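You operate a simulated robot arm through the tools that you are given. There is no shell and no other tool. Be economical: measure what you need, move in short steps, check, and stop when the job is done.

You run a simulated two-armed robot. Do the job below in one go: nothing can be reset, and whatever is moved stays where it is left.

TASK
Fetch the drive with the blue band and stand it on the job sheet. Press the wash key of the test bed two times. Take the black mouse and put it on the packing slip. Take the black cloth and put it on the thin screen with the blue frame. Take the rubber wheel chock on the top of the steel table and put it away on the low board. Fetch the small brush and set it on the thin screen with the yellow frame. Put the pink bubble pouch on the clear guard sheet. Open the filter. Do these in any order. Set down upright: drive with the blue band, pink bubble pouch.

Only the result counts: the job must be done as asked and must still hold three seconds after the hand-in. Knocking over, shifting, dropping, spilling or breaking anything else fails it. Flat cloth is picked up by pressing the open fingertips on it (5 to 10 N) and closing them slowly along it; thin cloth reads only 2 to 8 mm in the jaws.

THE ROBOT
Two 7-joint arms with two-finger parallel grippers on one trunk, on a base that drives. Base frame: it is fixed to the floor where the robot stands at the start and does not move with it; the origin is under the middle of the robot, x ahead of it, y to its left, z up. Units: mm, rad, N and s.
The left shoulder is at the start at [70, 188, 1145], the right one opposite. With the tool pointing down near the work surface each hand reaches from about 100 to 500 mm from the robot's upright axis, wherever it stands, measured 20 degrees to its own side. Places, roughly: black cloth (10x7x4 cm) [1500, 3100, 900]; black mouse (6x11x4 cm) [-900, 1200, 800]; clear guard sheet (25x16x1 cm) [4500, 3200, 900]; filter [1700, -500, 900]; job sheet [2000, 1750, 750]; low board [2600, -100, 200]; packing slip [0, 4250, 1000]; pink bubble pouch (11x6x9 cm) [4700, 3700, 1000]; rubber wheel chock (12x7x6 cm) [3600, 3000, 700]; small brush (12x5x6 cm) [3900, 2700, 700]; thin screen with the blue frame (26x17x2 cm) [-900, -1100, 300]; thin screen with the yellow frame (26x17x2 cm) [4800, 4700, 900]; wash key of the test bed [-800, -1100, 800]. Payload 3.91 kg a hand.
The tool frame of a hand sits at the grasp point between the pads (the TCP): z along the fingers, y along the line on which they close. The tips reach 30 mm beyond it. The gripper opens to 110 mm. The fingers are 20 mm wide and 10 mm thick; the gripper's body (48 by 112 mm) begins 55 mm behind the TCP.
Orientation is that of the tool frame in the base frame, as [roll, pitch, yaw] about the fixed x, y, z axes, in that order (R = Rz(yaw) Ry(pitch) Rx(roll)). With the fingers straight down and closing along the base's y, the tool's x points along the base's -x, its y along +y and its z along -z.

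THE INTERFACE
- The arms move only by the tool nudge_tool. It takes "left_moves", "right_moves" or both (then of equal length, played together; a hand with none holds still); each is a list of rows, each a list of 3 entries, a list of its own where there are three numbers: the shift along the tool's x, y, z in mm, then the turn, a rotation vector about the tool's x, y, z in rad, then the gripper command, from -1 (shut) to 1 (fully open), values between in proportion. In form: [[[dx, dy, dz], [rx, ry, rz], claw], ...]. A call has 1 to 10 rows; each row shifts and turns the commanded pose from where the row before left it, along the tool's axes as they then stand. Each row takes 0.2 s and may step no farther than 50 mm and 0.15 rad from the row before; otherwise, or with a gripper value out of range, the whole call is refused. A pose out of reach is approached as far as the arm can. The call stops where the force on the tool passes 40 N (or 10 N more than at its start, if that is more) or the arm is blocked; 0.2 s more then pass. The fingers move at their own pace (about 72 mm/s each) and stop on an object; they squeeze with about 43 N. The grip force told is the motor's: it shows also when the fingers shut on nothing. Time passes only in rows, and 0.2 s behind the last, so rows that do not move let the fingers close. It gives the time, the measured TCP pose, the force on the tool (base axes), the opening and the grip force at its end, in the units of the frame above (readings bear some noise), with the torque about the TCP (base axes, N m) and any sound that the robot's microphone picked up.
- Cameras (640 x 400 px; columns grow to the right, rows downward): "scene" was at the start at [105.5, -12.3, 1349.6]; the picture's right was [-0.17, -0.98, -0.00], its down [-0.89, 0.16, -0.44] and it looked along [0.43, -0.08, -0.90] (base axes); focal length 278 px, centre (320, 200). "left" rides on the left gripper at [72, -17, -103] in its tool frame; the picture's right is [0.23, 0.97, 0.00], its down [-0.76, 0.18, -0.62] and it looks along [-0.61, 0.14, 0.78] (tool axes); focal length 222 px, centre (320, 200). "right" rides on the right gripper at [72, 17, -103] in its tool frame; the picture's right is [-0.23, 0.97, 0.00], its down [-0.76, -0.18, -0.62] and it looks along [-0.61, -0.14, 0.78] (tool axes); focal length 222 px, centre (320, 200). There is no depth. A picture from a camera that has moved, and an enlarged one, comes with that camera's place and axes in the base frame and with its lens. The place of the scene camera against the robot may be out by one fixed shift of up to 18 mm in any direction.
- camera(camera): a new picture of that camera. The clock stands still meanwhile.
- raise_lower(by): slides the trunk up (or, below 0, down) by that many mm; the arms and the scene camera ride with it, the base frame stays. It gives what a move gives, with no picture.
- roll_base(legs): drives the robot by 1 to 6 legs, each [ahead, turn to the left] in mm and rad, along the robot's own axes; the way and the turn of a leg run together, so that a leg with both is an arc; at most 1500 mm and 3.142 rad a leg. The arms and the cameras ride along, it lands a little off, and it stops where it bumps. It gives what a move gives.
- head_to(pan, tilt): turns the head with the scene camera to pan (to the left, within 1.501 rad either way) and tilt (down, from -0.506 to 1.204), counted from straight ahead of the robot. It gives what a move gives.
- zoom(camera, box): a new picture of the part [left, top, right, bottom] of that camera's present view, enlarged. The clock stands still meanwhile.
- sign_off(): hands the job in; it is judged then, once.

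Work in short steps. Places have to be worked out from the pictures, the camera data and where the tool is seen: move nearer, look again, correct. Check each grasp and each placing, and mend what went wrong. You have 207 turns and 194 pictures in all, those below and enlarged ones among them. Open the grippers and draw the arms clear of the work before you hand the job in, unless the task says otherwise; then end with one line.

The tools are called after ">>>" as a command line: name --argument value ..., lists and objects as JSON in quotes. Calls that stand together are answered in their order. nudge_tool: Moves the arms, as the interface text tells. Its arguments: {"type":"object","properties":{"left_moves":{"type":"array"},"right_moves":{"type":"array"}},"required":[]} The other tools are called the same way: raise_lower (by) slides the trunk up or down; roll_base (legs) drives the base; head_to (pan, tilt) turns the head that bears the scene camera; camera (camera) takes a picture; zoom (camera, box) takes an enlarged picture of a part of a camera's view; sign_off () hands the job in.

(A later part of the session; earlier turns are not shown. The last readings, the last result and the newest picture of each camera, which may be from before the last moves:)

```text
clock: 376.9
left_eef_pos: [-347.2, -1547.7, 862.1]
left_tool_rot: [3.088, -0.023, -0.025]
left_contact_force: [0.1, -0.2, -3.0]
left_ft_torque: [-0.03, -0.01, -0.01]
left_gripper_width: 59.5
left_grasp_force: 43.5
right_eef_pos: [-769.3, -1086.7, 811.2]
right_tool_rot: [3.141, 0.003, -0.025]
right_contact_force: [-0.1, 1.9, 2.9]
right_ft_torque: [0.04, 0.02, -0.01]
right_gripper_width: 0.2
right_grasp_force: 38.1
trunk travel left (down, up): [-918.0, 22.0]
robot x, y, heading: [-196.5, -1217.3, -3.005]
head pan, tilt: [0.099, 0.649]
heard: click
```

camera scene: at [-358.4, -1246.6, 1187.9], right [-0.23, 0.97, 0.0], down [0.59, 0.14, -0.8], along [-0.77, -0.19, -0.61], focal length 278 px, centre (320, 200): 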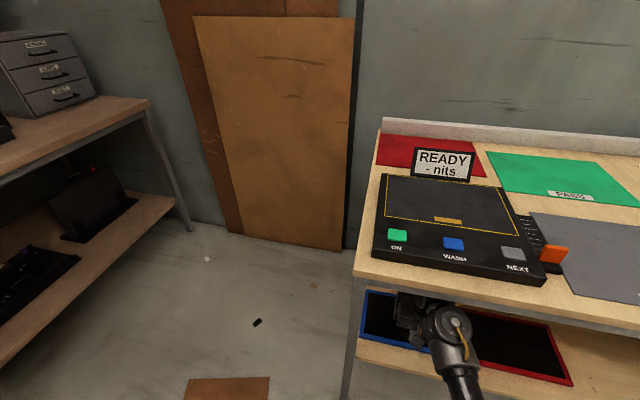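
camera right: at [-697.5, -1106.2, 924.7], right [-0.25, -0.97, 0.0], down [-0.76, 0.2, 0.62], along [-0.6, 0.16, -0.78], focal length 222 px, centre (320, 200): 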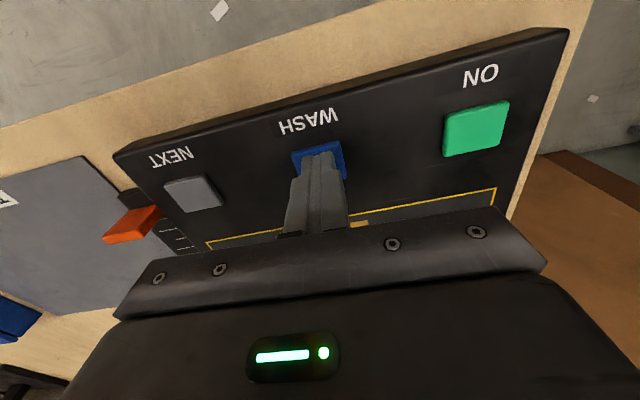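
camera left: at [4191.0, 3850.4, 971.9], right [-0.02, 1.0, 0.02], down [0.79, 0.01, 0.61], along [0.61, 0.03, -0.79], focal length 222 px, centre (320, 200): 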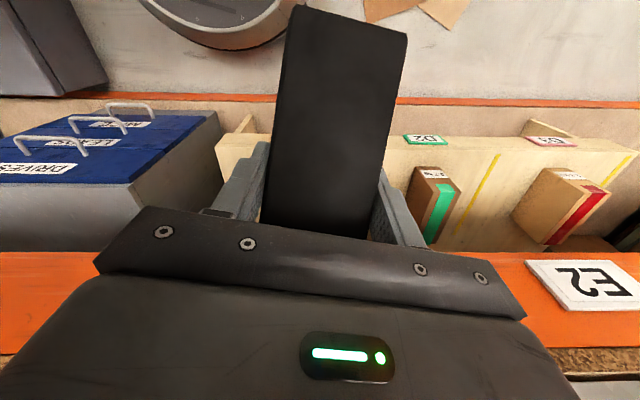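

Second click heard. I rise and check the display.

>>> nudge_tool --right_moves '[[[0, 0, -15], [0, 0, 0], -1], [[0, 0, -40], [0, 0, 0], -1], [[0, 0, -40], [0, 0, 0], -1], [[0, 0, 0], [0, 0, 0], -1]]'

>>> roll_base --legs '[[-200, 0]]'

>>> camera --camera "scene"

```text
clock: 377.9
left_eef_pos: [-347.5, -1548.6, 862.0]
left_tool_rot: [3.088, -0.024, -0.025]
left_contact_force: [0.0, -0.2, -3.9]
left_ft_torque: [0.03, -0.02, -0.02]
left_gripper_width: 60.0
left_grasp_force: 42.8
right_eef_pos: [-769.5, -1084.5, 903.9]
right_tool_rot: [-3.142, 0.003, -0.024]
right_contact_force: [0.2, 0.1, 0.5]
right_ft_torque: [-0.01, 0.0, 0.0]
right_gripper_width: 0.0
right_grasp_force: 37.7
trunk travel left (down, up): [-918.0, 22.0]
robot x, y, heading: [-199.0, -1217.4, -3.007]
head pan, tilt: [0.099, 0.649]
```

```text
clock: 379.5
left_eef_pos: [-153.5, -1520.2, 862.2]
left_tool_rot: [3.087, -0.024, -0.025]
left_contact_force: [0.5, -0.3, -3.4]
left_ft_torque: [-0.05, -0.04, -0.03]
left_gripper_width: 60.1
left_grasp_force: 42.6
right_eef_pos: [-574.4, -1057.8, 903.3]
right_tool_rot: [-3.141, 0.002, -0.026]
right_contact_force: [0.4, -0.6, 0.1]
right_ft_torque: [-0.03, 0.02, -0.03]
right_gripper_width: 0.0
right_grasp_force: 37.4
trunk travel left (down, up): [-918.0, 22.0]
robot x, y, heading: [0.1, -1184.8, -3.002]
head pan, tilt: [0.099, 0.649]
```

```text
76 pictures are left
camera scene: at [-144.6, -1217.1, 1647.9], right [-0.24, 0.97, 0.0], down [0.59, 0.14, -0.8], along [-0.77, -0.19, -0.61], focal length 278 px, centre (320, 200)
```

scene: 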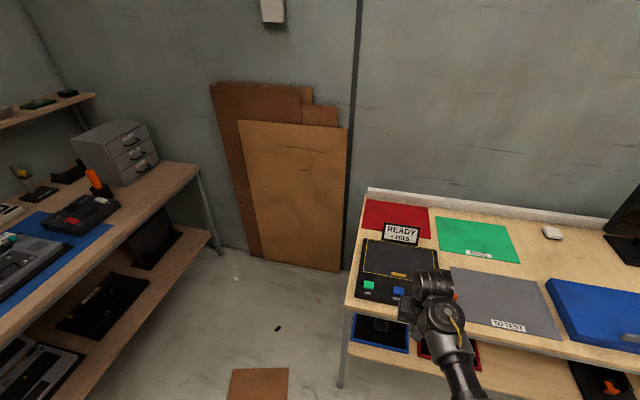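

The cloth is on the blue screen and the wash key has been pressed twice. Next the filter and the low board: I turn east and drive along y≈-1250.

>>> roll_base --legs '[[0, 2.95], [1400, 0], [0, 0.6]]'

>>> head_to --pan 0.3 --tilt 0.4

>>> camera --camera "scene"

```text
clock: 394.8
left_eef_pos: [1359.7, -907.4, 861.5]
left_tool_rot: [3.088, -0.023, -2.755]
left_contact_force: [-0.1, 0.7, -2.8]
left_ft_torque: [0.0, 0.03, 0.01]
left_gripper_width: 59.9
left_grasp_force: 43.0
right_eef_pos: [1932.8, -1159.5, 903.5]
right_tool_rot: [3.141, 0.004, -2.751]
right_contact_force: [0.2, 0.4, 0.0]
right_ft_torque: [0.03, -0.03, -0.03]
right_gripper_width: 0.0
right_grasp_force: 37.8
trunk travel left (down, up): [-918.0, 22.0]
robot x, y, heading: [1359.6, -1270.3, 0.552]
head pan, tilt: [0.099, 0.649]
```

```text
clock: 395.6
left_eef_pos: [1361.8, -905.9, 862.4]
left_tool_rot: [3.087, -0.022, -2.753]
left_contact_force: [0.4, -0.5, -3.3]
left_ft_torque: [-0.04, 0.03, 0.02]
left_gripper_width: 59.6
left_grasp_force: 42.7
right_eef_pos: [1932.9, -1159.2, 905.6]
right_tool_rot: [-3.14, 0.005, -2.752]
right_contact_force: [-0.2, 0.1, 0.6]
right_ft_torque: [-0.01, 0.01, -0.01]
right_gripper_width: 0.2
right_grasp_force: 37.7
trunk travel left (down, up): [-918.0, 22.0]
robot x, y, heading: [1358.3, -1271.7, 0.555]
head pan, tilt: [0.3, 0.4]
```

```text
75 pictures are left
camera scene: at [1456.8, -1175.6, 1670.5], right [0.75, -0.66, 0.0], down [-0.26, -0.29, -0.92], along [0.61, 0.69, -0.39], focal length 278 px, centre (320, 200)
```

scene: 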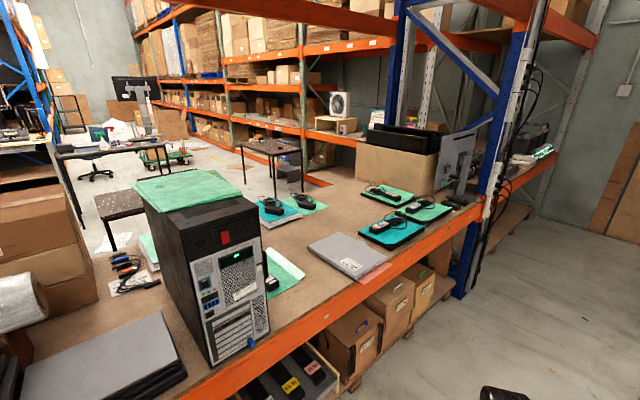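

A PC tower stands on the rack here; the filter should be on its front. I zoom in on it and on the lower level.

>>> zoom --camera "scene" --box '[140, 190, 300, 370]'

>>> zoom --camera "scene" --box '[240, 220, 480, 400]'

```text
2.22 times, centred on (220, 280) of scene
camera zoom: at [1456.8, -1175.6, 1670.5], right [0.75, -0.66, 0.0], down [-0.26, -0.29, -0.92], along [0.61, 0.69, -0.39], focal length 619 px, centre (542, 22)
```

zoom: 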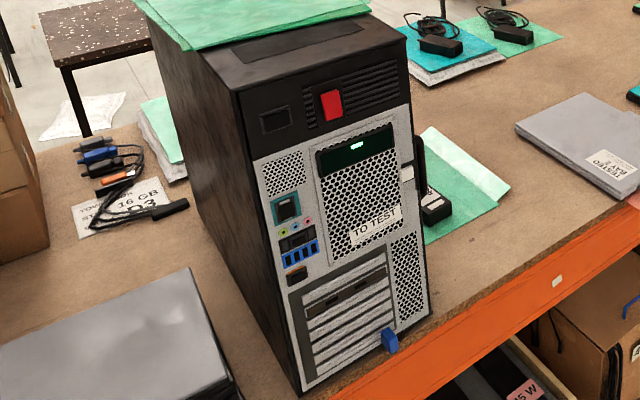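

```text
2.22 times, centred on (360, 310) of scene
camera zoom: at [1456.8, -1175.6, 1670.5], right [0.75, -0.66, 0.0], down [-0.26, -0.29, -0.92], along [0.61, 0.69, -0.39], focal length 619 px, centre (231, -44)
```

zoom: 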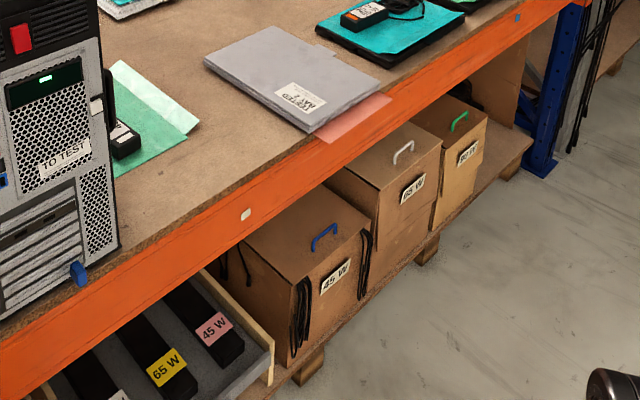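

The small blue tab at the foot of the tower's panel is the likely filter pull. I retract the right hand and move in front of it for a closer look.

>>> nudge_tool --right_moves '[[[45, 0, 0], [0, 0, 0], -1], [[45, 0, 0], [0, 0, 0], -1], [[45, 0, 0], [0, 0, 0], -1], [[40, 0, 0], [0, 0, 0], -1]]'

>>> roll_base --legs '[[0, 0.48], [260, 0], [0, 0.536]]'

>>> head_to --pan -0.25 --tilt 0.75

>>> camera --camera "scene"

>>> camera --camera "right"

```text
clock: 396.6
left_eef_pos: [1360.2, -907.7, 862.9]
left_tool_rot: [3.087, -0.022, -2.755]
left_contact_force: [0.7, -0.7, -3.5]
left_ft_torque: [0.0, -0.03, 0.0]
left_gripper_width: 59.5
left_grasp_force: 42.8
right_eef_pos: [1767.9, -1226.6, 903.0]
right_tool_rot: [3.141, 0.006, -2.754]
right_contact_force: [-0.1, 0.0, 0.4]
right_ft_torque: [0.02, -0.02, 0.01]
right_gripper_width: 0.0
right_grasp_force: 37.6
trunk travel left (down, up): [-918.0, 22.0]
robot x, y, heading: [1357.8, -1269.3, 0.556]
head pan, tilt: [0.3, 0.4]
```

```text
clock: 399.6
left_eef_pos: [1287.5, -784.8, 859.0]
left_tool_rot: [3.096, -0.046, -2.265]
left_contact_force: [-1.9, -3.9, -3.6]
left_ft_torque: [0.13, -0.04, 0.02]
left_gripper_width: 59.8
left_grasp_force: 43.4
right_eef_pos: [1799.1, -866.4, 901.7]
right_tool_rot: [3.141, 0.0, -2.26]
right_contact_force: [0.6, 0.6, -1.0]
right_ft_torque: [-0.03, 0.0, 0.0]
right_gripper_width: 0.1
right_grasp_force: 37.8
trunk travel left (down, up): [-918.0, 22.0]
robot x, y, heading: [1457.9, -1103.5, 1.047]
head pan, tilt: [0.3, 0.4]
stopped in leg 2: the force on the tool passed its limit (the readings are from after the stop); the commanded pose is now the measured one
```

```text
clock: 400.5
left_eef_pos: [1285.5, -787.3, 861.5]
left_tool_rot: [3.094, -0.04, -2.266]
left_contact_force: [0.0, -0.2, -3.8]
left_ft_torque: [0.02, 0.0, 0.0]
left_gripper_width: 60.2
left_grasp_force: 42.8
right_eef_pos: [1796.5, -870.3, 903.2]
right_tool_rot: [3.141, 0.004, -2.263]
right_contact_force: [0.7, -0.2, 0.8]
right_ft_torque: [0.02, 0.02, -0.01]
right_gripper_width: 0.2
right_grasp_force: 37.3
trunk travel left (down, up): [-918.0, 22.0]
robot x, y, heading: [1460.1, -1103.7, 1.04]
head pan, tilt: [-0.25, 0.75]
```

```text
72 pictures are left
camera scene: at [1533.6, -1002.8, 1639.6], right [0.71, -0.7, 0.0], down [-0.48, -0.49, -0.73], along [0.51, 0.52, -0.68], focal length 278 px, centre (320, 200)
```

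scene: 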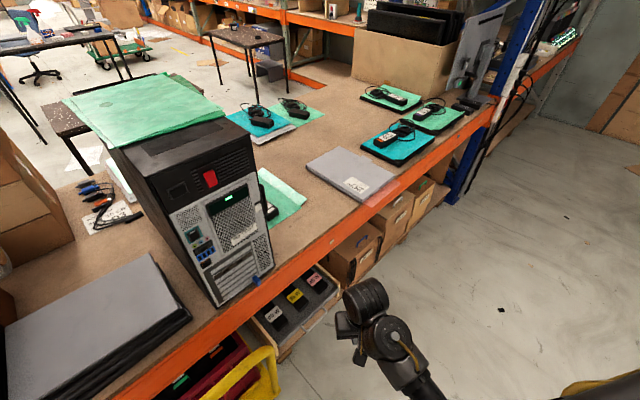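

```text
71 pictures are left
camera right: at [1737.5, -916.9, 1006.0], right [-0.6, 0.8, 0.0], down [0.62, 0.47, 0.63], along [0.5, 0.38, -0.78], focal length 222 px, centre (320, 200)
```

right: 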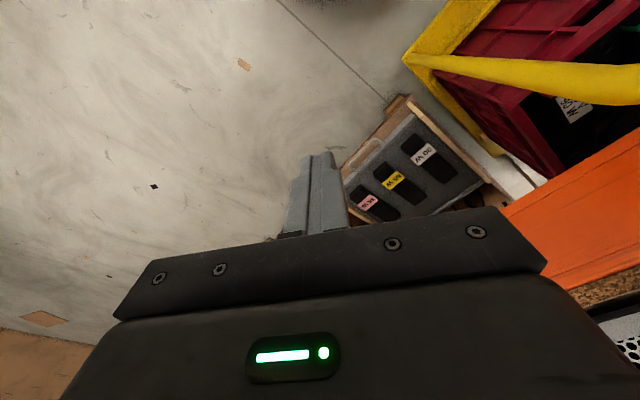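

The left hand brushed something at the left, probably the yellow trolley handle. I back away at once and look at it.

>>> roll_base --legs '[[-150, 0]]'

>>> head_to --pan 0.6 --tilt 0.8

>>> camera --camera "scene"

```text
clock: 401.9
left_eef_pos: [1212.3, -915.8, 859.7]
left_tool_rot: [3.093, -0.043, -2.27]
left_contact_force: [1.0, 0.4, -3.8]
left_ft_torque: [-0.04, 0.02, 0.03]
left_gripper_width: 60.2
left_grasp_force: 43.0
right_eef_pos: [1722.9, -1000.3, 903.2]
right_tool_rot: [3.141, 0.0, -2.266]
right_contact_force: [-0.2, 0.9, -0.4]
right_ft_torque: [-0.02, 0.0, 0.01]
right_gripper_width: 0.2
right_grasp_force: 37.6
trunk travel left (down, up): [-918.0, 22.0]
robot x, y, heading: [1382.1, -1234.2, 1.037]
head pan, tilt: [-0.25, 0.75]
```

```text
clock: 403.1
left_eef_pos: [1210.6, -916.2, 859.7]
left_tool_rot: [3.094, -0.04, -2.269]
left_contact_force: [-0.8, 0.0, -3.3]
left_ft_torque: [0.03, 0.0, -0.02]
left_gripper_width: 59.8
left_grasp_force: 43.4
right_eef_pos: [1721.2, -1001.8, 903.0]
right_tool_rot: [-3.141, 0.002, -2.264]
right_contact_force: [-1.4, 0.0, -0.3]
right_ft_torque: [0.0, -0.02, 0.01]
right_gripper_width: 0.0
right_grasp_force: 37.7
trunk travel left (down, up): [-918.0, 22.0]
robot x, y, heading: [1381.3, -1238.9, 1.04]
head pan, tilt: [0.6, 0.799]
```

```text
70 pictures are left
camera scene: at [1394.3, -1112.1, 1635.5], right [1.0, 0.07, 0.0], down [0.05, -0.72, -0.7], along [-0.05, 0.7, -0.72], focal length 278 px, centre (320, 200)
```

scene: 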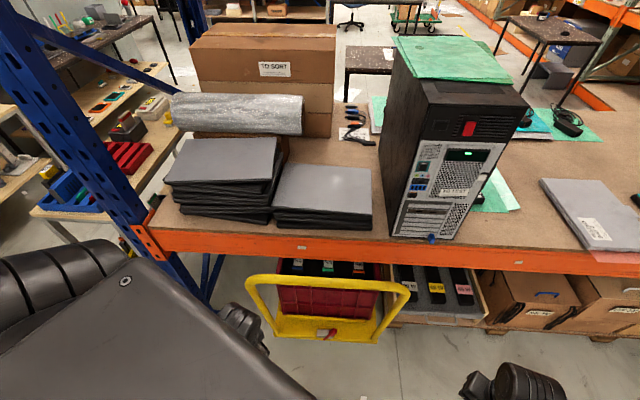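

A yellow trolley stands there; it looks undisturbed. I put the chock away first: drive east and look at the low board from the south.

>>> roll_base --legs '[[0, -1.08], [1150, 0], [0, 1.61]]'

>>> head_to --pan 0 --tilt 0.6

>>> camera --camera "scene"

```text
clock: 415.5
left_eef_pos: [2235.2, -1075.4, 859.9]
left_tool_rot: [3.094, -0.041, -1.748]
left_contact_force: [-0.4, -0.6, -3.1]
left_ft_torque: [-0.01, -0.01, -0.03]
left_gripper_width: 59.9
left_grasp_force: 42.6
right_eef_pos: [2722.6, -895.1, 902.5]
right_tool_rot: [3.141, 0.003, -1.744]
right_contact_force: [-0.4, 0.7, 0.2]
right_ft_torque: [-0.01, 0.02, 0.01]
right_gripper_width: 0.0
right_grasp_force: 37.7
trunk travel left (down, up): [-918.0, 22.0]
robot x, y, heading: [2542.6, -1265.9, 1.56]
head pan, tilt: [0.6, 0.799]
```

```text
clock: 416.5
left_eef_pos: [2237.1, -1076.0, 860.2]
left_tool_rot: [3.092, -0.04, -1.747]
left_contact_force: [0.2, -0.3, -3.6]
left_ft_torque: [0.02, -0.02, -0.02]
left_gripper_width: 59.9
left_grasp_force: 42.7
right_eef_pos: [2721.9, -894.1, 903.8]
right_tool_rot: [3.141, 0.001, -1.743]
right_contact_force: [-0.5, 0.8, 0.1]
right_ft_torque: [-0.02, 0.0, 0.03]
right_gripper_width: 0.0
right_grasp_force: 37.9
trunk travel left (down, up): [-918.0, 22.0]
robot x, y, heading: [2539.6, -1268.7, 1.564]
head pan, tilt: [0.0, 0.6]
```

```text
69 pictures are left
camera scene: at [2537.3, -1129.3, 1652.3], right [1.0, -0.01, 0.0], down [-0.01, -0.57, -0.82], along [0.01, 0.82, -0.57], focal length 278 px, centre (320, 200)
```

scene: 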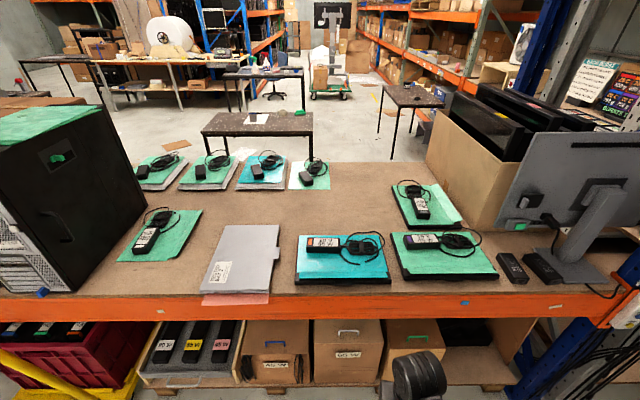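

There is free space on the low board right of the 80 W box. I zoom in there.

>>> zoom --camera "scene" --box '[370, 290, 570, 400]'

```text
3.20 times, centred on (470, 345) of scene
camera zoom: at [2537.3, -1129.3, 1652.3], right [1.0, -0.01, 0.0], down [-0.01, -0.57, -0.82], along [0.01, 0.82, -0.57], focal length 891 px, centre (-160, -264)
```

zoom: 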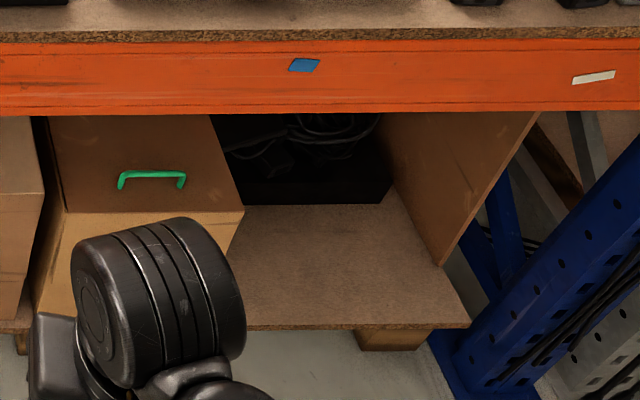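

The free part of the low board is about x 3140–3430, y −545…−363, z≈200. I drive to stand in front of it, and draw the right hand back.

>>> nudge_tool --right_moves '[[[35, 0, 0], [0, 0, 0], -1], [[35, 0, 0], [0, 0, 0], -1], [[30, 0, 0], [0, 0, 0], -1]]'

>>> roll_base --legs '[[0, -1.564], [930, 0], [0, 1.571]]'

>>> raise_lower --by -400

>>> head_to --pan 0.3 --tilt 0.6

>>> camera --camera "scene"

```text
clock: 417.3
left_eef_pos: [2236.1, -1075.4, 860.7]
left_tool_rot: [3.095, -0.042, -1.748]
left_contact_force: [0.0, 1.1, -3.4]
left_ft_torque: [0.02, 0.0, -0.02]
left_gripper_width: 59.7
left_grasp_force: 42.7
right_eef_pos: [2705.5, -993.5, 901.8]
right_tool_rot: [3.138, 0.004, -1.743]
right_contact_force: [-0.1, -0.3, 0.3]
right_ft_torque: [-0.01, 0.02, 0.03]
right_gripper_width: 0.2
right_grasp_force: 37.9
trunk travel left (down, up): [-918.0, 22.0]
robot x, y, heading: [2541.4, -1262.9, 1.561]
head pan, tilt: [0.0, 0.6]
```

```text
clock: 429.8
left_eef_pos: [3147.0, -1078.0, 860.8]
left_tool_rot: [3.093, -0.041, -1.721]
left_contact_force: [1.5, 1.3, -3.2]
left_ft_torque: [0.02, -0.03, -0.01]
left_gripper_width: 59.6
left_grasp_force: 42.9
right_eef_pos: [3614.3, -983.0, 902.7]
right_tool_rot: [-3.14, 0.001, -1.72]
right_contact_force: [0.2, -0.1, 0.5]
right_ft_torque: [0.03, 0.02, -0.05]
right_gripper_width: 0.2
right_grasp_force: 38.0
trunk travel left (down, up): [-918.0, 22.0]
robot x, y, heading: [3461.4, -1261.6, 1.581]
head pan, tilt: [0.0, 0.6]
```

```text
clock: 433.6
left_eef_pos: [3148.6, -1077.1, 459.5]
left_tool_rot: [3.094, -0.041, -1.723]
left_contact_force: [1.0, -0.5, -3.3]
left_ft_torque: [0.02, 0.01, 0.0]
left_gripper_width: 59.8
left_grasp_force: 42.8
right_eef_pos: [3614.5, -983.9, 502.1]
right_tool_rot: [3.141, 0.001, -1.72]
right_contact_force: [-0.4, 0.3, -0.5]
right_ft_torque: [0.0, 0.01, 0.02]
right_gripper_width: 0.0
right_grasp_force: 37.6
trunk travel left (down, up): [-518.0, 422.0]
robot x, y, heading: [3455.7, -1259.1, 1.586]
head pan, tilt: [0.0, 0.6]
```

```text
clock: 434.4
left_eef_pos: [3146.8, -1077.8, 460.0]
left_tool_rot: [3.095, -0.04, -1.723]
left_contact_force: [0.2, 0.5, -4.0]
left_ft_torque: [-0.04, -0.04, -0.02]
left_gripper_width: 59.7
left_grasp_force: 43.3
right_eef_pos: [3614.5, -983.9, 502.9]
right_tool_rot: [-3.14, 0.0, -1.72]
right_contact_force: [-0.3, 0.3, 0.2]
right_ft_torque: [0.0, -0.01, 0.03]
right_gripper_width: 0.0
right_grasp_force: 37.7
trunk travel left (down, up): [-518.0, 422.0]
robot x, y, heading: [3456.4, -1259.2, 1.586]
head pan, tilt: [0.3, 0.6]
```

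```text
67 pictures are left
camera scene: at [3424.4, -1127.9, 1252.4], right [0.95, 0.31, 0.0], down [0.17, -0.54, -0.82], along [-0.25, 0.78, -0.57], focal length 278 px, centre (320, 200)
```

scene: 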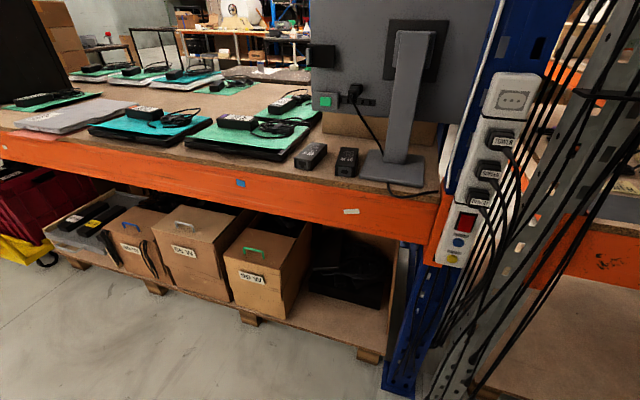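

I lower the trunk 150 more and extend the left hand forward in the open, levelling it.

>>> raise_lower --by -150

>>> nudge_tool --left_moves '[[[-40, -12, 0], [0.025, -0.02, 0], -1], [[-40, -12, 0], [0.022, -0.02, 0], -1], [[-40, -12, 0], [0, 0, 0], -1], [[-40, -12, 0], [0, 0, 0], -1], [[-40, -12, 0], [0, 0, 0], -1], [[-40, -12, 0], [0, 0, 0], -1], [[-40, -12, 0], [0, 0, 0], -1], [[-38, -12, 0], [0, 0, 0], -1], [[0, 0, 0], [0, 0, 0], -1]]'

>>> camera --camera "left"

```text
clock: 436.1
left_eef_pos: [3147.2, -1077.2, 310.2]
left_tool_rot: [3.096, -0.041, -1.724]
left_contact_force: [0.6, -1.0, -3.0]
left_ft_torque: [-0.01, 0.03, -0.02]
left_gripper_width: 60.1
left_grasp_force: 42.9
right_eef_pos: [3614.9, -983.4, 351.5]
right_tool_rot: [-3.141, 0.003, -1.719]
right_contact_force: [0.0, 1.4, 0.0]
right_ft_torque: [-0.01, 0.01, 0.01]
right_gripper_width: 0.0
right_grasp_force: 37.2
trunk travel left (down, up): [-368.0, 572.0]
robot x, y, heading: [3458.3, -1261.1, 1.585]
head pan, tilt: [0.3, 0.6]
```

```text
clock: 438.1
left_eef_pos: [3291.1, -777.7, 305.5]
left_tool_rot: [-3.141, 0.0, -1.723]
left_contact_force: [-0.1, 0.1, -3.6]
left_ft_torque: [-0.01, 0.01, 0.02]
left_gripper_width: 59.9
left_grasp_force: 42.9
right_eef_pos: [3614.6, -983.7, 351.6]
right_tool_rot: [-3.141, 0.002, -1.719]
right_contact_force: [-0.6, -0.7, 0.4]
right_ft_torque: [-0.01, -0.01, 0.0]
right_gripper_width: 0.2
right_grasp_force: 37.4
trunk travel left (down, up): [-368.0, 572.0]
robot x, y, heading: [3457.1, -1264.4, 1.588]
head pan, tilt: [0.3, 0.6]
```

```text
66 pictures are left
camera left: at [3297.2, -851.2, 409.2], right [-1.0, -0.08, 0.0], down [-0.06, 0.78, 0.62], along [-0.05, 0.62, -0.78], focal length 222 px, centre (320, 200)
```

left: 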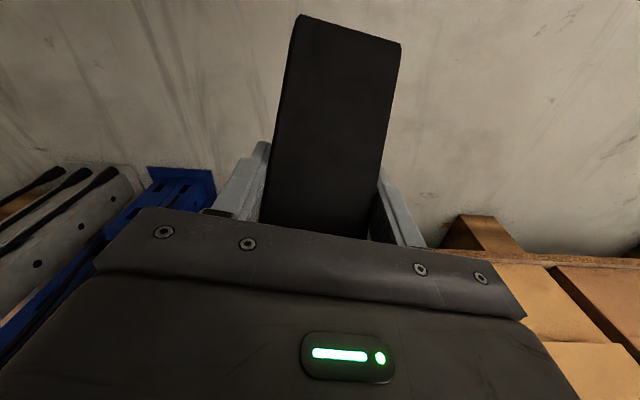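

The chock is level. I shift the right hand inward, away from the hanging cables, then roll 290 mm forward.

>>> nudge_tool --right_moves '[[[10, 25, 0], [0, 0, 0], -1], [[10, 25, 0], [0, 0, 0], -1]]'

>>> roll_base --legs '[[200, 0]]'

>>> camera --camera "left"

>>> camera --camera "scene"

```text
clock: 438.8
left_eef_pos: [3290.0, -778.0, 306.3]
left_tool_rot: [-3.141, -0.001, -1.723]
left_contact_force: [0.1, -0.4, -3.5]
left_ft_torque: [0.01, -0.02, 0.01]
left_gripper_width: 59.8
left_grasp_force: 42.3
right_eef_pos: [3561.5, -994.5, 351.4]
right_tool_rot: [-3.142, 0.001, -1.718]
right_contact_force: [0.4, 0.6, 0.4]
right_ft_torque: [0.04, 0.01, -0.01]
right_gripper_width: 0.0
right_grasp_force: 38.0
trunk travel left (down, up): [-368.0, 572.0]
robot x, y, heading: [3457.0, -1259.9, 1.588]
head pan, tilt: [0.3, 0.6]
```

```text
clock: 440.3
left_eef_pos: [3286.0, -580.4, 305.1]
left_tool_rot: [-3.141, -0.002, -1.721]
left_contact_force: [0.6, 0.2, -3.9]
left_ft_torque: [-0.02, -0.01, -0.01]
left_gripper_width: 59.8
left_grasp_force: 43.1
right_eef_pos: [3557.5, -795.1, 352.3]
right_tool_rot: [3.141, 0.002, -1.716]
right_contact_force: [-0.3, 0.3, -0.5]
right_ft_torque: [-0.03, -0.05, -0.02]
right_gripper_width: 0.1
right_grasp_force: 37.5
trunk travel left (down, up): [-368.0, 572.0]
robot x, y, heading: [3456.0, -1057.6, 1.587]
head pan, tilt: [0.3, 0.6]
```

```text
65 pictures are left
camera left: at [3292.7, -653.1, 408.9], right [-1.0, -0.08, 0.0], down [-0.06, 0.78, 0.62], along [-0.05, 0.62, -0.78], focal length 222 px, centre (320, 200)
```

left: 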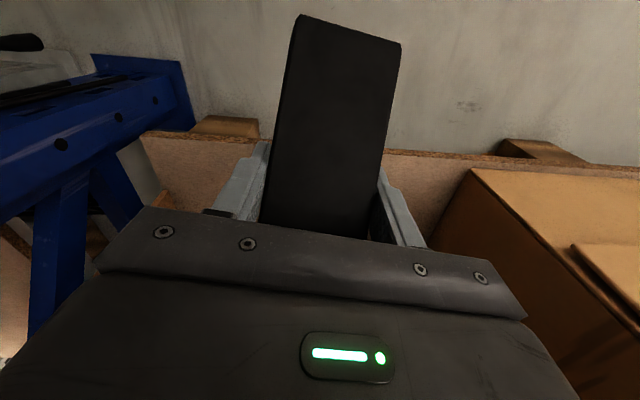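

```text
64 pictures are left
camera scene: at [3421.0, -928.7, 1102.3], right [0.95, 0.31, 0.0], down [0.18, -0.54, -0.82], along [-0.26, 0.78, -0.57], focal length 278 px, centre (320, 200)
```

scene: 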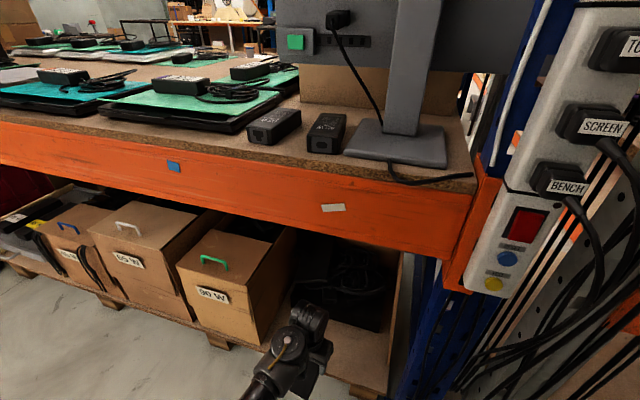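

The board's front edge lies below the hand; the chock reaches 73 mm back and 47 mm ahead of the TCP, so TCP y≈-447 suits. I roll 130 mm in.

>>> roll_base --legs '[[132, 0]]'

>>> nudge_tool --left_moves '[[[0, 0, 20], [0, 0, 0], -1], [[0, 0, 15], [0, 0, 0], -1], [[0, 0, 10], [0, 0, 0], -1], [[0, 0, 0], [0, 0, 0], -1]]'

>>> camera --camera "left"

```text
clock: 441.6
left_eef_pos: [3283.7, -448.6, 304.9]
left_tool_rot: [-3.142, -0.001, -1.72]
left_contact_force: [0.9, -0.1, -3.0]
left_ft_torque: [-0.01, -0.02, -0.05]
left_gripper_width: 59.6
left_grasp_force: 43.4
right_eef_pos: [3555.9, -664.6, 352.8]
right_tool_rot: [3.141, 0.002, -1.718]
right_contact_force: [0.6, 0.4, 0.6]
right_ft_torque: [0.02, -0.01, 0.01]
right_gripper_width: 0.2
right_grasp_force: 38.0
trunk travel left (down, up): [-368.0, 572.0]
robot x, y, heading: [3455.2, -933.8, 1.584]
head pan, tilt: [0.3, 0.6]
```

```text
clock: 442.6
left_eef_pos: [3284.4, -449.6, 261.2]
left_tool_rot: [3.141, 0.001, -1.722]
left_contact_force: [0.9, -0.7, -2.7]
left_ft_torque: [-0.01, 0.0, -0.03]
left_gripper_width: 59.8
left_grasp_force: 43.2
right_eef_pos: [3555.2, -664.9, 353.2]
right_tool_rot: [-3.141, 0.003, -1.717]
right_contact_force: [-0.1, -0.6, -0.5]
right_ft_torque: [-0.01, -0.02, -0.02]
right_gripper_width: 0.0
right_grasp_force: 37.6
trunk travel left (down, up): [-368.0, 572.0]
robot x, y, heading: [3448.3, -931.7, 1.588]
head pan, tilt: [0.3, 0.6]
```

```text
63 pictures are left
camera left: at [3291.1, -522.7, 364.5], right [-1.0, -0.08, 0.0], down [-0.06, 0.78, 0.62], along [-0.05, 0.62, -0.78], focal length 222 px, centre (320, 200)
```

left: 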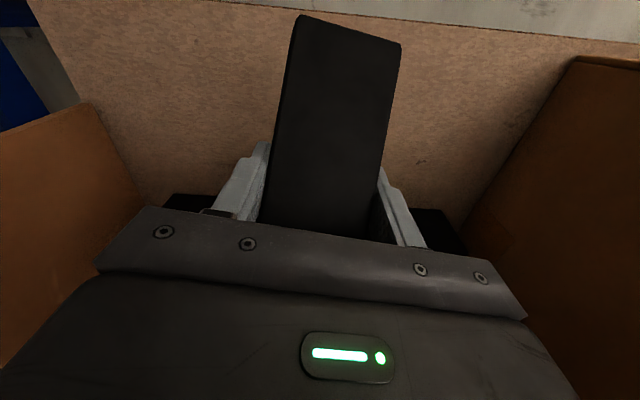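

Over the bare board. I lower on until contact.

>>> nudge_tool --left_moves '[[[0, 0, 8], [0, 0, 0], -1], [[0, 0, 8], [0, 0, 0], -1], [[0, 0, 5], [0, 0, 0], -1], [[0, 0, 4], [0, 0, 0], -1], [[0, 0, 4], [0, 0, 0], -1], [[0, 0, 4], [0, 0, 0], -1], [[0, 0, 4], [0, 0, 0], -1]]'

```text
clock: 444.2
left_eef_pos: [3284.3, -449.9, 223.2]
left_tool_rot: [3.141, 0.0, -1.722]
left_contact_force: [-0.5, 0.1, -2.6]
left_ft_torque: [0.02, 0.0, 0.01]
left_gripper_width: 59.9
left_grasp_force: 42.6
right_eef_pos: [3556.3, -665.7, 352.9]
right_tool_rot: [-3.14, 0.0, -1.717]
right_contact_force: [-0.2, 1.0, -0.5]
right_ft_torque: [0.01, -0.04, 0.01]
right_gripper_width: 0.1
right_grasp_force: 37.8
trunk travel left (down, up): [-368.0, 572.0]
robot x, y, heading: [3451.4, -930.7, 1.588]
head pan, tilt: [0.3, 0.6]
```

>>> nudge_tool --left_moves '[[[0, 0, 4], [0, 0, 0], -1], [[0, 0, 4], [0, 0, 0], -1], [[0, 0, 4], [0, 0, 0], -1], [[0, 0, 4], [0, 0, 0], -1], [[0, 0, 4], [0, 0, 0], -1], [[0, 0, 4], [0, 0, 0], -1], [[0, 0, 4], [0, 0, 0], -1]]'

```text
clock: 445.8
left_eef_pos: [3284.3, -449.4, 194.6]
left_tool_rot: [3.142, 0.0, -1.72]
left_contact_force: [0.7, -0.9, -3.7]
left_ft_torque: [-0.05, -0.02, -0.05]
left_gripper_width: 59.9
left_grasp_force: 42.6
right_eef_pos: [3556.4, -665.2, 352.5]
right_tool_rot: [-3.141, 0.003, -1.718]
right_contact_force: [-0.3, -0.3, 0.0]
right_ft_torque: [0.0, 0.0, 0.02]
right_gripper_width: 0.2
right_grasp_force: 37.4
trunk travel left (down, up): [-368.0, 572.0]
robot x, y, heading: [3449.8, -931.5, 1.583]
head pan, tilt: [0.3, 0.6]
```

>>> nudge_tool --left_moves '[[[0, 0, 3.5], [0, 0, 0], -1], [[0, 0, 3.5], [0, 0, 0], -1], [[0, 0, 3.5], [0, 0, 0], -1], [[0, 0, 3.5], [0, 0, 0], -1], [[0, 0, 3.5], [0, 0, 0], -1], [[0, 0, 3.5], [0, 0, 0], -1]]'

>>> camera --camera "left"

```text
clock: 447.1
left_eef_pos: [3283.1, -448.5, 183.0]
left_tool_rot: [3.14, 0.008, -1.722]
left_contact_force: [-3.4, -16.2, 32.8]
left_ft_torque: [0.08, 0.09, -0.11]
left_gripper_width: 59.9
left_grasp_force: 42.5
right_eef_pos: [3556.2, -666.0, 352.8]
right_tool_rot: [3.14, 0.006, -1.716]
right_contact_force: [-0.1, -0.3, -0.1]
right_ft_torque: [-0.01, 0.0, 0.01]
right_gripper_width: 0.0
right_grasp_force: 37.8
trunk travel left (down, up): [-368.0, 572.0]
robot x, y, heading: [3454.3, -933.5, 1.592]
head pan, tilt: [0.3, 0.6]
stopped in row 6 (left hand): the force on the tool passed its limit (the readings are from after the stop); the commanded pose is now the measured one
```

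```text
62 pictures are left
camera left: at [3291.2, -521.1, 285.9], right [-1.0, -0.08, 0.0], down [-0.06, 0.77, 0.63], along [-0.05, 0.63, -0.78], focal length 222 px, centre (320, 200)
```

left: 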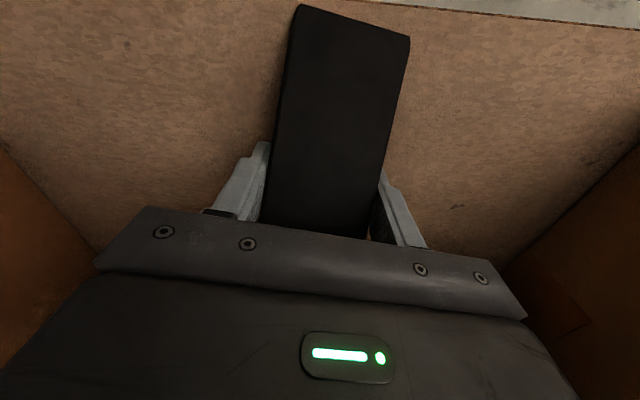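

The chock rests on the board (33 N). I ease up, open, and lift the hand off.

>>> nudge_tool --left_moves '[[[0, 0, -1.5], [0, 0, 0], -1], [[0, 0, 0], [0, 0, 0], 0.3], [[0, 0, 0], [0, 0, 0], 0.7], [[0, 0, 0], [0, 0, 0], 1], [[0, 0, -20], [0, 0, 0], 1], [[0, 0, -30], [0, 0, 0], 1], [[0, 0, -40], [0, 0, 0], 1], [[0, 0, -30], [0, 0, 0], 1]]'

>>> camera --camera "left"

```text
clock: 448.9
left_eef_pos: [3283.7, -446.5, 301.3]
left_tool_rot: [3.142, 0.005, -1.72]
left_contact_force: [0.0, -0.3, -0.1]
left_ft_torque: [0.01, 0.01, -0.01]
left_gripper_width: 110.3
left_grasp_force: 0.0
right_eef_pos: [3556.5, -664.9, 352.2]
right_tool_rot: [-3.141, 0.003, -1.717]
right_contact_force: [0.1, 0.1, 1.0]
right_ft_torque: [0.0, 0.02, 0.02]
right_gripper_width: 0.2
right_grasp_force: 37.6
trunk travel left (down, up): [-368.0, 572.0]
robot x, y, heading: [3452.0, -928.9, 1.592]
head pan, tilt: [0.3, 0.6]
```

```text
61 pictures are left
camera left: at [3290.8, -520.5, 405.1], right [-1.0, -0.08, 0.0], down [-0.06, 0.78, 0.63], along [-0.05, 0.62, -0.78], focal length 222 px, centre (320, 200)
```

left: 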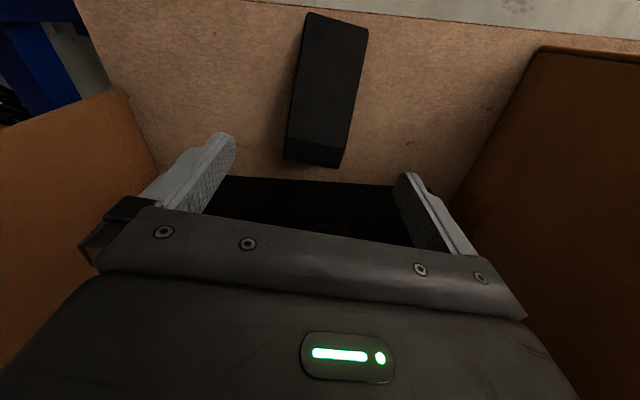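

The chock is put away. I back out, raise the trunk, and return to the tower with both hands free, to use the left hand from the right side of it.

>>> roll_base --legs '[[-380, 0]]'

>>> raise_lower --by 400

>>> roll_base --legs '[[0, 1.55], [1480, 0], [0, -1.57]]'

>>> head_to --pan 0.35 --tilt 0.6

>>> camera --camera "scene"

```text
clock: 451.3
left_eef_pos: [3291.7, -829.9, 302.4]
left_tool_rot: [3.141, 0.005, -1.724]
left_contact_force: [-0.1, -0.4, -0.5]
left_ft_torque: [0.01, -0.03, -0.02]
left_gripper_width: 110.0
left_grasp_force: 0.0
right_eef_pos: [3561.6, -1047.4, 353.1]
right_tool_rot: [3.141, 0.002, -1.718]
right_contact_force: [0.5, 0.5, 0.4]
right_ft_torque: [0.0, 0.04, -0.01]
right_gripper_width: 0.0
right_grasp_force: 37.8
trunk travel left (down, up): [-368.0, 572.0]
robot x, y, heading: [3458.8, -1316.8, 1.586]
head pan, tilt: [0.3, 0.6]
```

```text
clock: 455.1
left_eef_pos: [3290.9, -829.3, 701.9]
left_tool_rot: [-3.142, 0.006, -1.723]
left_contact_force: [-1.1, 0.4, -0.9]
left_ft_torque: [-0.01, -0.01, 0.01]
left_gripper_width: 110.2
left_grasp_force: 0.1
right_eef_pos: [3562.0, -1048.1, 751.6]
right_tool_rot: [3.142, 0.002, -1.72]
right_contact_force: [0.5, 0.3, -0.3]
right_ft_torque: [0.01, 0.0, -0.03]
right_gripper_width: 0.0
right_grasp_force: 37.8
trunk travel left (down, up): [-768.0, 172.0]
robot x, y, heading: [3457.3, -1317.3, 1.584]
head pan, tilt: [0.3, 0.6]
```

```text
clock: 470.0
left_eef_pos: [1788.3, -876.5, 701.0]
left_tool_rot: [3.141, 0.004, -1.665]
left_contact_force: [0.0, -0.2, 0.5]
left_ft_torque: [-0.03, 0.02, 0.0]
left_gripper_width: 109.8
left_grasp_force: 0.1
right_eef_pos: [2071.3, -1079.8, 752.1]
right_tool_rot: [3.14, 0.001, -1.659]
right_contact_force: [-0.1, -0.2, -0.4]
right_ft_torque: [-0.01, -0.01, -0.02]
right_gripper_width: 0.2
right_grasp_force: 38.2
trunk travel left (down, up): [-768.0, 172.0]
robot x, y, heading: [1986.3, -1352.6, 1.642]
head pan, tilt: [0.3, 0.6]
```

```text
clock: 470.7
left_eef_pos: [1788.7, -876.5, 701.4]
left_tool_rot: [3.142, 0.005, -1.665]
left_contact_force: [-0.1, -0.3, 0.5]
left_ft_torque: [-0.01, -0.01, -0.03]
left_gripper_width: 109.6
left_grasp_force: 0.1
right_eef_pos: [2071.3, -1078.9, 754.0]
right_tool_rot: [3.141, 0.003, -1.66]
right_contact_force: [-0.2, -0.9, -0.4]
right_ft_torque: [0.02, 0.03, 0.02]
right_gripper_width: 0.1
right_grasp_force: 38.0
trunk travel left (down, up): [-768.0, 172.0]
robot x, y, heading: [1985.0, -1353.9, 1.651]
head pan, tilt: [0.351, 0.6]
```

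```text
60 pictures are left
camera scene: at [1938.8, -1222.4, 1502.4], right [0.91, 0.41, 0.0], down [0.23, -0.52, -0.83], along [-0.34, 0.75, -0.56], focal length 278 px, centre (320, 200)
```

scene: 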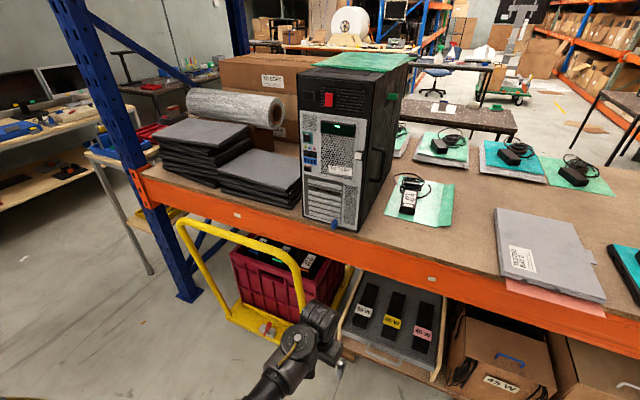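

>>> zoom --camera "scene" --box '[290, 60, 410, 240]'

>>> zoom --camera "scene" --box '[295, 165, 375, 240]'

```text
2.22 times, centred on (350, 150) of scene
camera zoom: at [1938.8, -1222.4, 1502.4], right [0.91, 0.41, 0.0], down [0.23, -0.52, -0.83], along [-0.34, 0.75, -0.56], focal length 619 px, centre (253, 311)
```

zoom: 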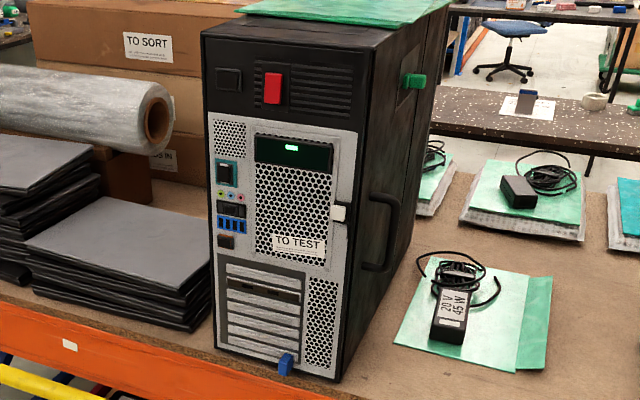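

```text
5.33 times, centred on (335, 202) of scene
camera zoom: at [1938.8, -1222.4, 1502.4], right [0.91, 0.41, 0.0], down [0.23, -0.52, -0.83], along [-0.34, 0.75, -0.56], focal length 1485 px, centre (240, 187)
```

zoom: 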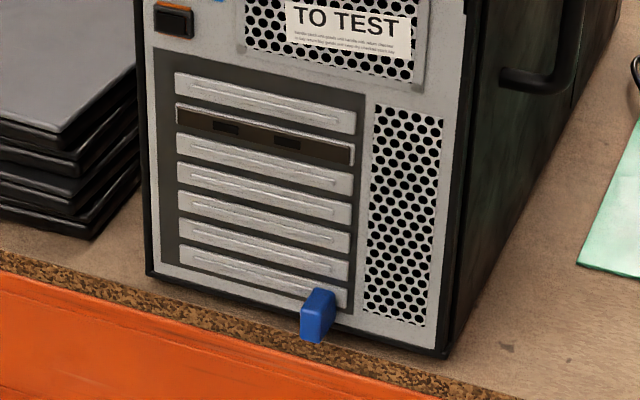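

The blue tab at (≈1697,-583,943) is the pull of a tray under the tower: the filter. I raise the trunk and move to the right place with the left hand kept clear of the trolley handle.

>>> raise_lower --by 170

>>> roll_base --legs '[[0, 0.8], [125, 0], [0, -0.88], [60, 0]]'

>>> nudge_tool --left_moves '[[[0, 0, -15], [0, -0.11, -0.03], 0.5], [[-7, 0, -15], [0, -0.11, -0.03], 0], [[-10, 0, -15], [0, -0.11, -0.02], -0.3], [[-10, 0, -15], [0, -0.11, 0], -0.3], [[-10, 0, -12], [0, -0.11, 0], -0.3], [[-10, 0, -12], [0, -0.1, 0], -0.3], [[0, 0, 0], [0, 0, 0], -0.3]]'

>>> camera --camera "left"

```text
clock: 472.6
left_eef_pos: [1786.8, -875.0, 870.8]
left_tool_rot: [3.141, 0.006, -1.665]
left_contact_force: [-0.2, -0.1, -0.6]
left_ft_torque: [-0.01, 0.0, -0.02]
left_gripper_width: 109.9
left_grasp_force: 0.0
right_eef_pos: [2071.7, -1078.7, 921.7]
right_tool_rot: [-3.141, 0.002, -1.66]
right_contact_force: [-0.3, 0.4, 0.0]
right_ft_torque: [0.01, -0.01, 0.02]
right_gripper_width: 0.1
right_grasp_force: 38.1
trunk travel left (down, up): [-938.0, 2.0]
robot x, y, heading: [1982.4, -1350.2, 1.645]
head pan, tilt: [0.351, 0.6]
```

```text
clock: 478.8
left_eef_pos: [1737.5, -722.6, 874.5]
left_tool_rot: [3.141, 0.01, -1.758]
left_contact_force: [-0.3, -0.6, -0.5]
left_ft_torque: [0.01, 0.03, 0.02]
left_gripper_width: 109.7
left_grasp_force: 0.0
right_eef_pos: [2000.5, -951.7, 923.2]
right_tool_rot: [3.14, 0.008, -1.752]
right_contact_force: [0.1, 0.4, 0.0]
right_ft_torque: [0.06, -0.02, -0.03]
right_gripper_width: 0.1
right_grasp_force: 37.3
trunk travel left (down, up): [-938.0, 2.0]
robot x, y, heading: [1886.4, -1209.2, 1.554]
head pan, tilt: [0.351, 0.6]
```

```text
clock: 480.4
left_eef_pos: [1741.2, -697.5, 965.5]
left_tool_rot: [-3.127, 0.655, -1.669]
left_contact_force: [0.5, 0.4, -0.3]
left_ft_torque: [-0.01, -0.03, 0.0]
left_gripper_width: 38.2
left_grasp_force: 0.1
right_eef_pos: [2002.5, -946.7, 922.9]
right_tool_rot: [3.141, 0.001, -1.752]
right_contact_force: [0.9, 0.4, 0.4]
right_ft_torque: [0.0, -0.01, 0.01]
right_gripper_width: 0.0
right_grasp_force: 37.5
trunk travel left (down, up): [-938.0, 2.0]
robot x, y, heading: [1888.2, -1209.4, 1.553]
head pan, tilt: [0.351, 0.6]
```

```text
57 pictures are left
camera left: at [1745.7, -818.0, 1004.6], right [-0.99, -0.08, -0.15], down [-0.16, 0.24, 0.96], along [-0.04, 0.97, -0.25], focal length 222 px, centre (320, 200)
```

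left: 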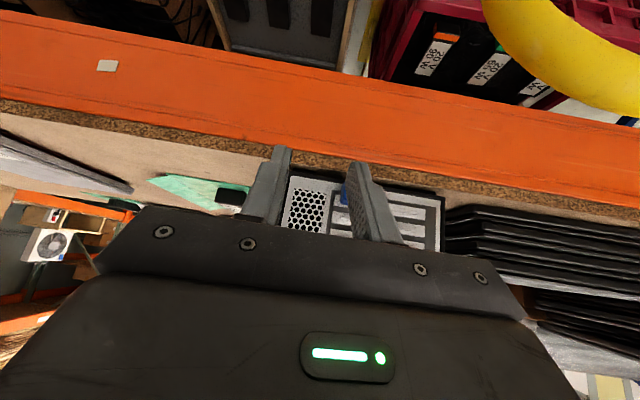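

The tab is at about (1709,-586,933). I line the left hand up 40 mm in front of it.

>>> nudge_tool --left_moves '[[[-19, 18.4, 21], [-0.03, 0, -0.039], -0.1], [[-19, 18.4, 21], [-0.03, 0, -0.039], -0.1], [[0, 0, 0], [0, 0, 0], -0.1]]'

>>> camera --camera "left"

>>> zoom --camera "left" --box '[230, 100, 430, 225]'

```text
clock: 481.1
left_eef_pos: [1707.9, -637.7, 954.9]
left_tool_rot: [-3.129, 0.654, -1.571]
left_contact_force: [-0.2, 0.0, -0.7]
left_ft_torque: [0.02, 0.02, 0.02]
left_gripper_width: 49.5
left_grasp_force: 0.0
right_eef_pos: [2001.9, -948.5, 924.2]
right_tool_rot: [-3.141, 0.001, -1.752]
right_contact_force: [0.1, -0.5, -0.2]
right_ft_torque: [0.03, 0.03, -0.03]
right_gripper_width: 0.0
right_grasp_force: 37.8
trunk travel left (down, up): [-938.0, 2.0]
robot x, y, heading: [1890.8, -1210.3, 1.555]
head pan, tilt: [0.351, 0.6]
```

```text
56 pictures are left
camera left: at [1724.5, -758.1, 994.4], right [-0.97, -0.17, -0.15], down [-0.19, 0.23, 0.96], along [-0.13, 0.96, -0.25], focal length 222 px, centre (320, 200)
```

left: 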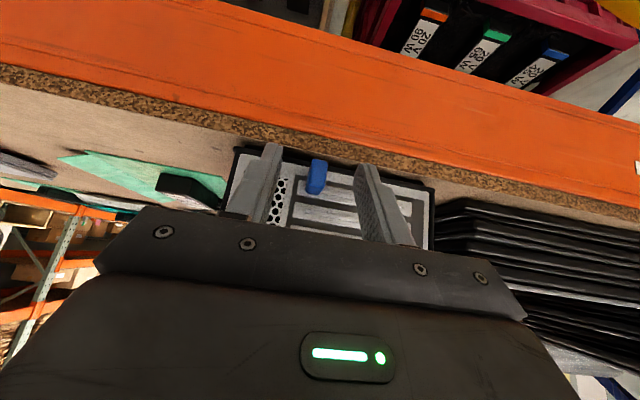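

```text
3.20 times, centred on (330, 162) of left
camera zoom: at [1724.5, -758.1, 994.4], right [-0.97, -0.17, -0.15], down [-0.19, 0.23, 0.96], along [-0.13, 0.96, -0.25], focal length 711 px, centre (288, 320)
```

zoom: 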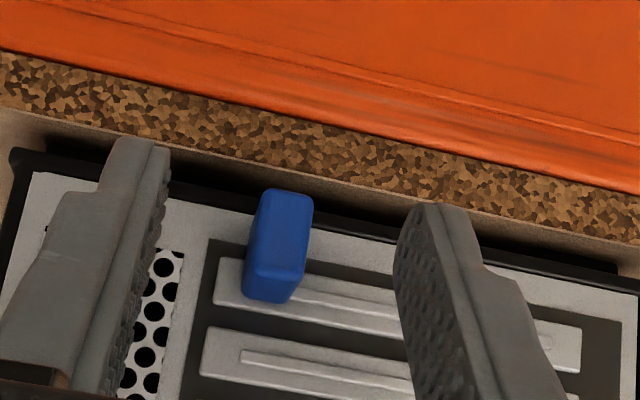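

The tab sits centred between the fingers. I advance 35 mm, slightly down, and close on it.

>>> nudge_tool --left_moves '[[[-11, 0, 14], [0, 0, 0], -0.1], [[-11, 0, 13.5], [0, 0, 0], -0.1], [[0, 0, 0], [0, 0, 0], -0.4], [[0, 0, 0], [0, 0, 0], -0.7], [[0, 0, 0], [0, 0, 0], -1], [[0, 0, 0], [0, 0, 0], -1]]'

>>> zoom --camera "left" --box '[230, 100, 430, 225]'

```text
clock: 482.6
left_eef_pos: [1704.7, -603.9, 947.1]
left_tool_rot: [-3.126, 0.653, -1.568]
left_contact_force: [-13.2, -0.2, 2.2]
left_ft_torque: [-0.22, 0.64, 0.38]
left_gripper_width: 13.6
left_grasp_force: 42.9
right_eef_pos: [1999.3, -947.8, 922.4]
right_tool_rot: [-3.138, 0.001, -1.753]
right_contact_force: [-0.3, 0.7, 0.0]
right_ft_torque: [-0.01, 0.0, 0.01]
right_gripper_width: 0.0
right_grasp_force: 37.6
trunk travel left (down, up): [-938.0, 2.0]
robot x, y, heading: [1889.7, -1208.7, 1.556]
head pan, tilt: [0.351, 0.6]
```

```text
3.20 times, centred on (330, 162) of left
camera zoom: at [1721.8, -723.5, 986.3], right [-0.97, -0.17, -0.15], down [-0.19, 0.23, 0.96], along [-0.13, 0.96, -0.25], focal length 711 px, centre (288, 320)
```

zoom: 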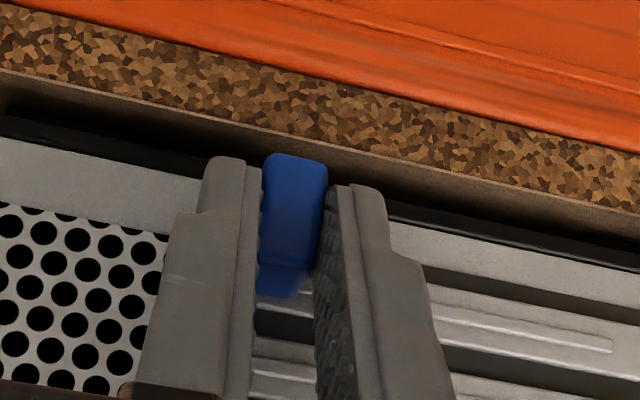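

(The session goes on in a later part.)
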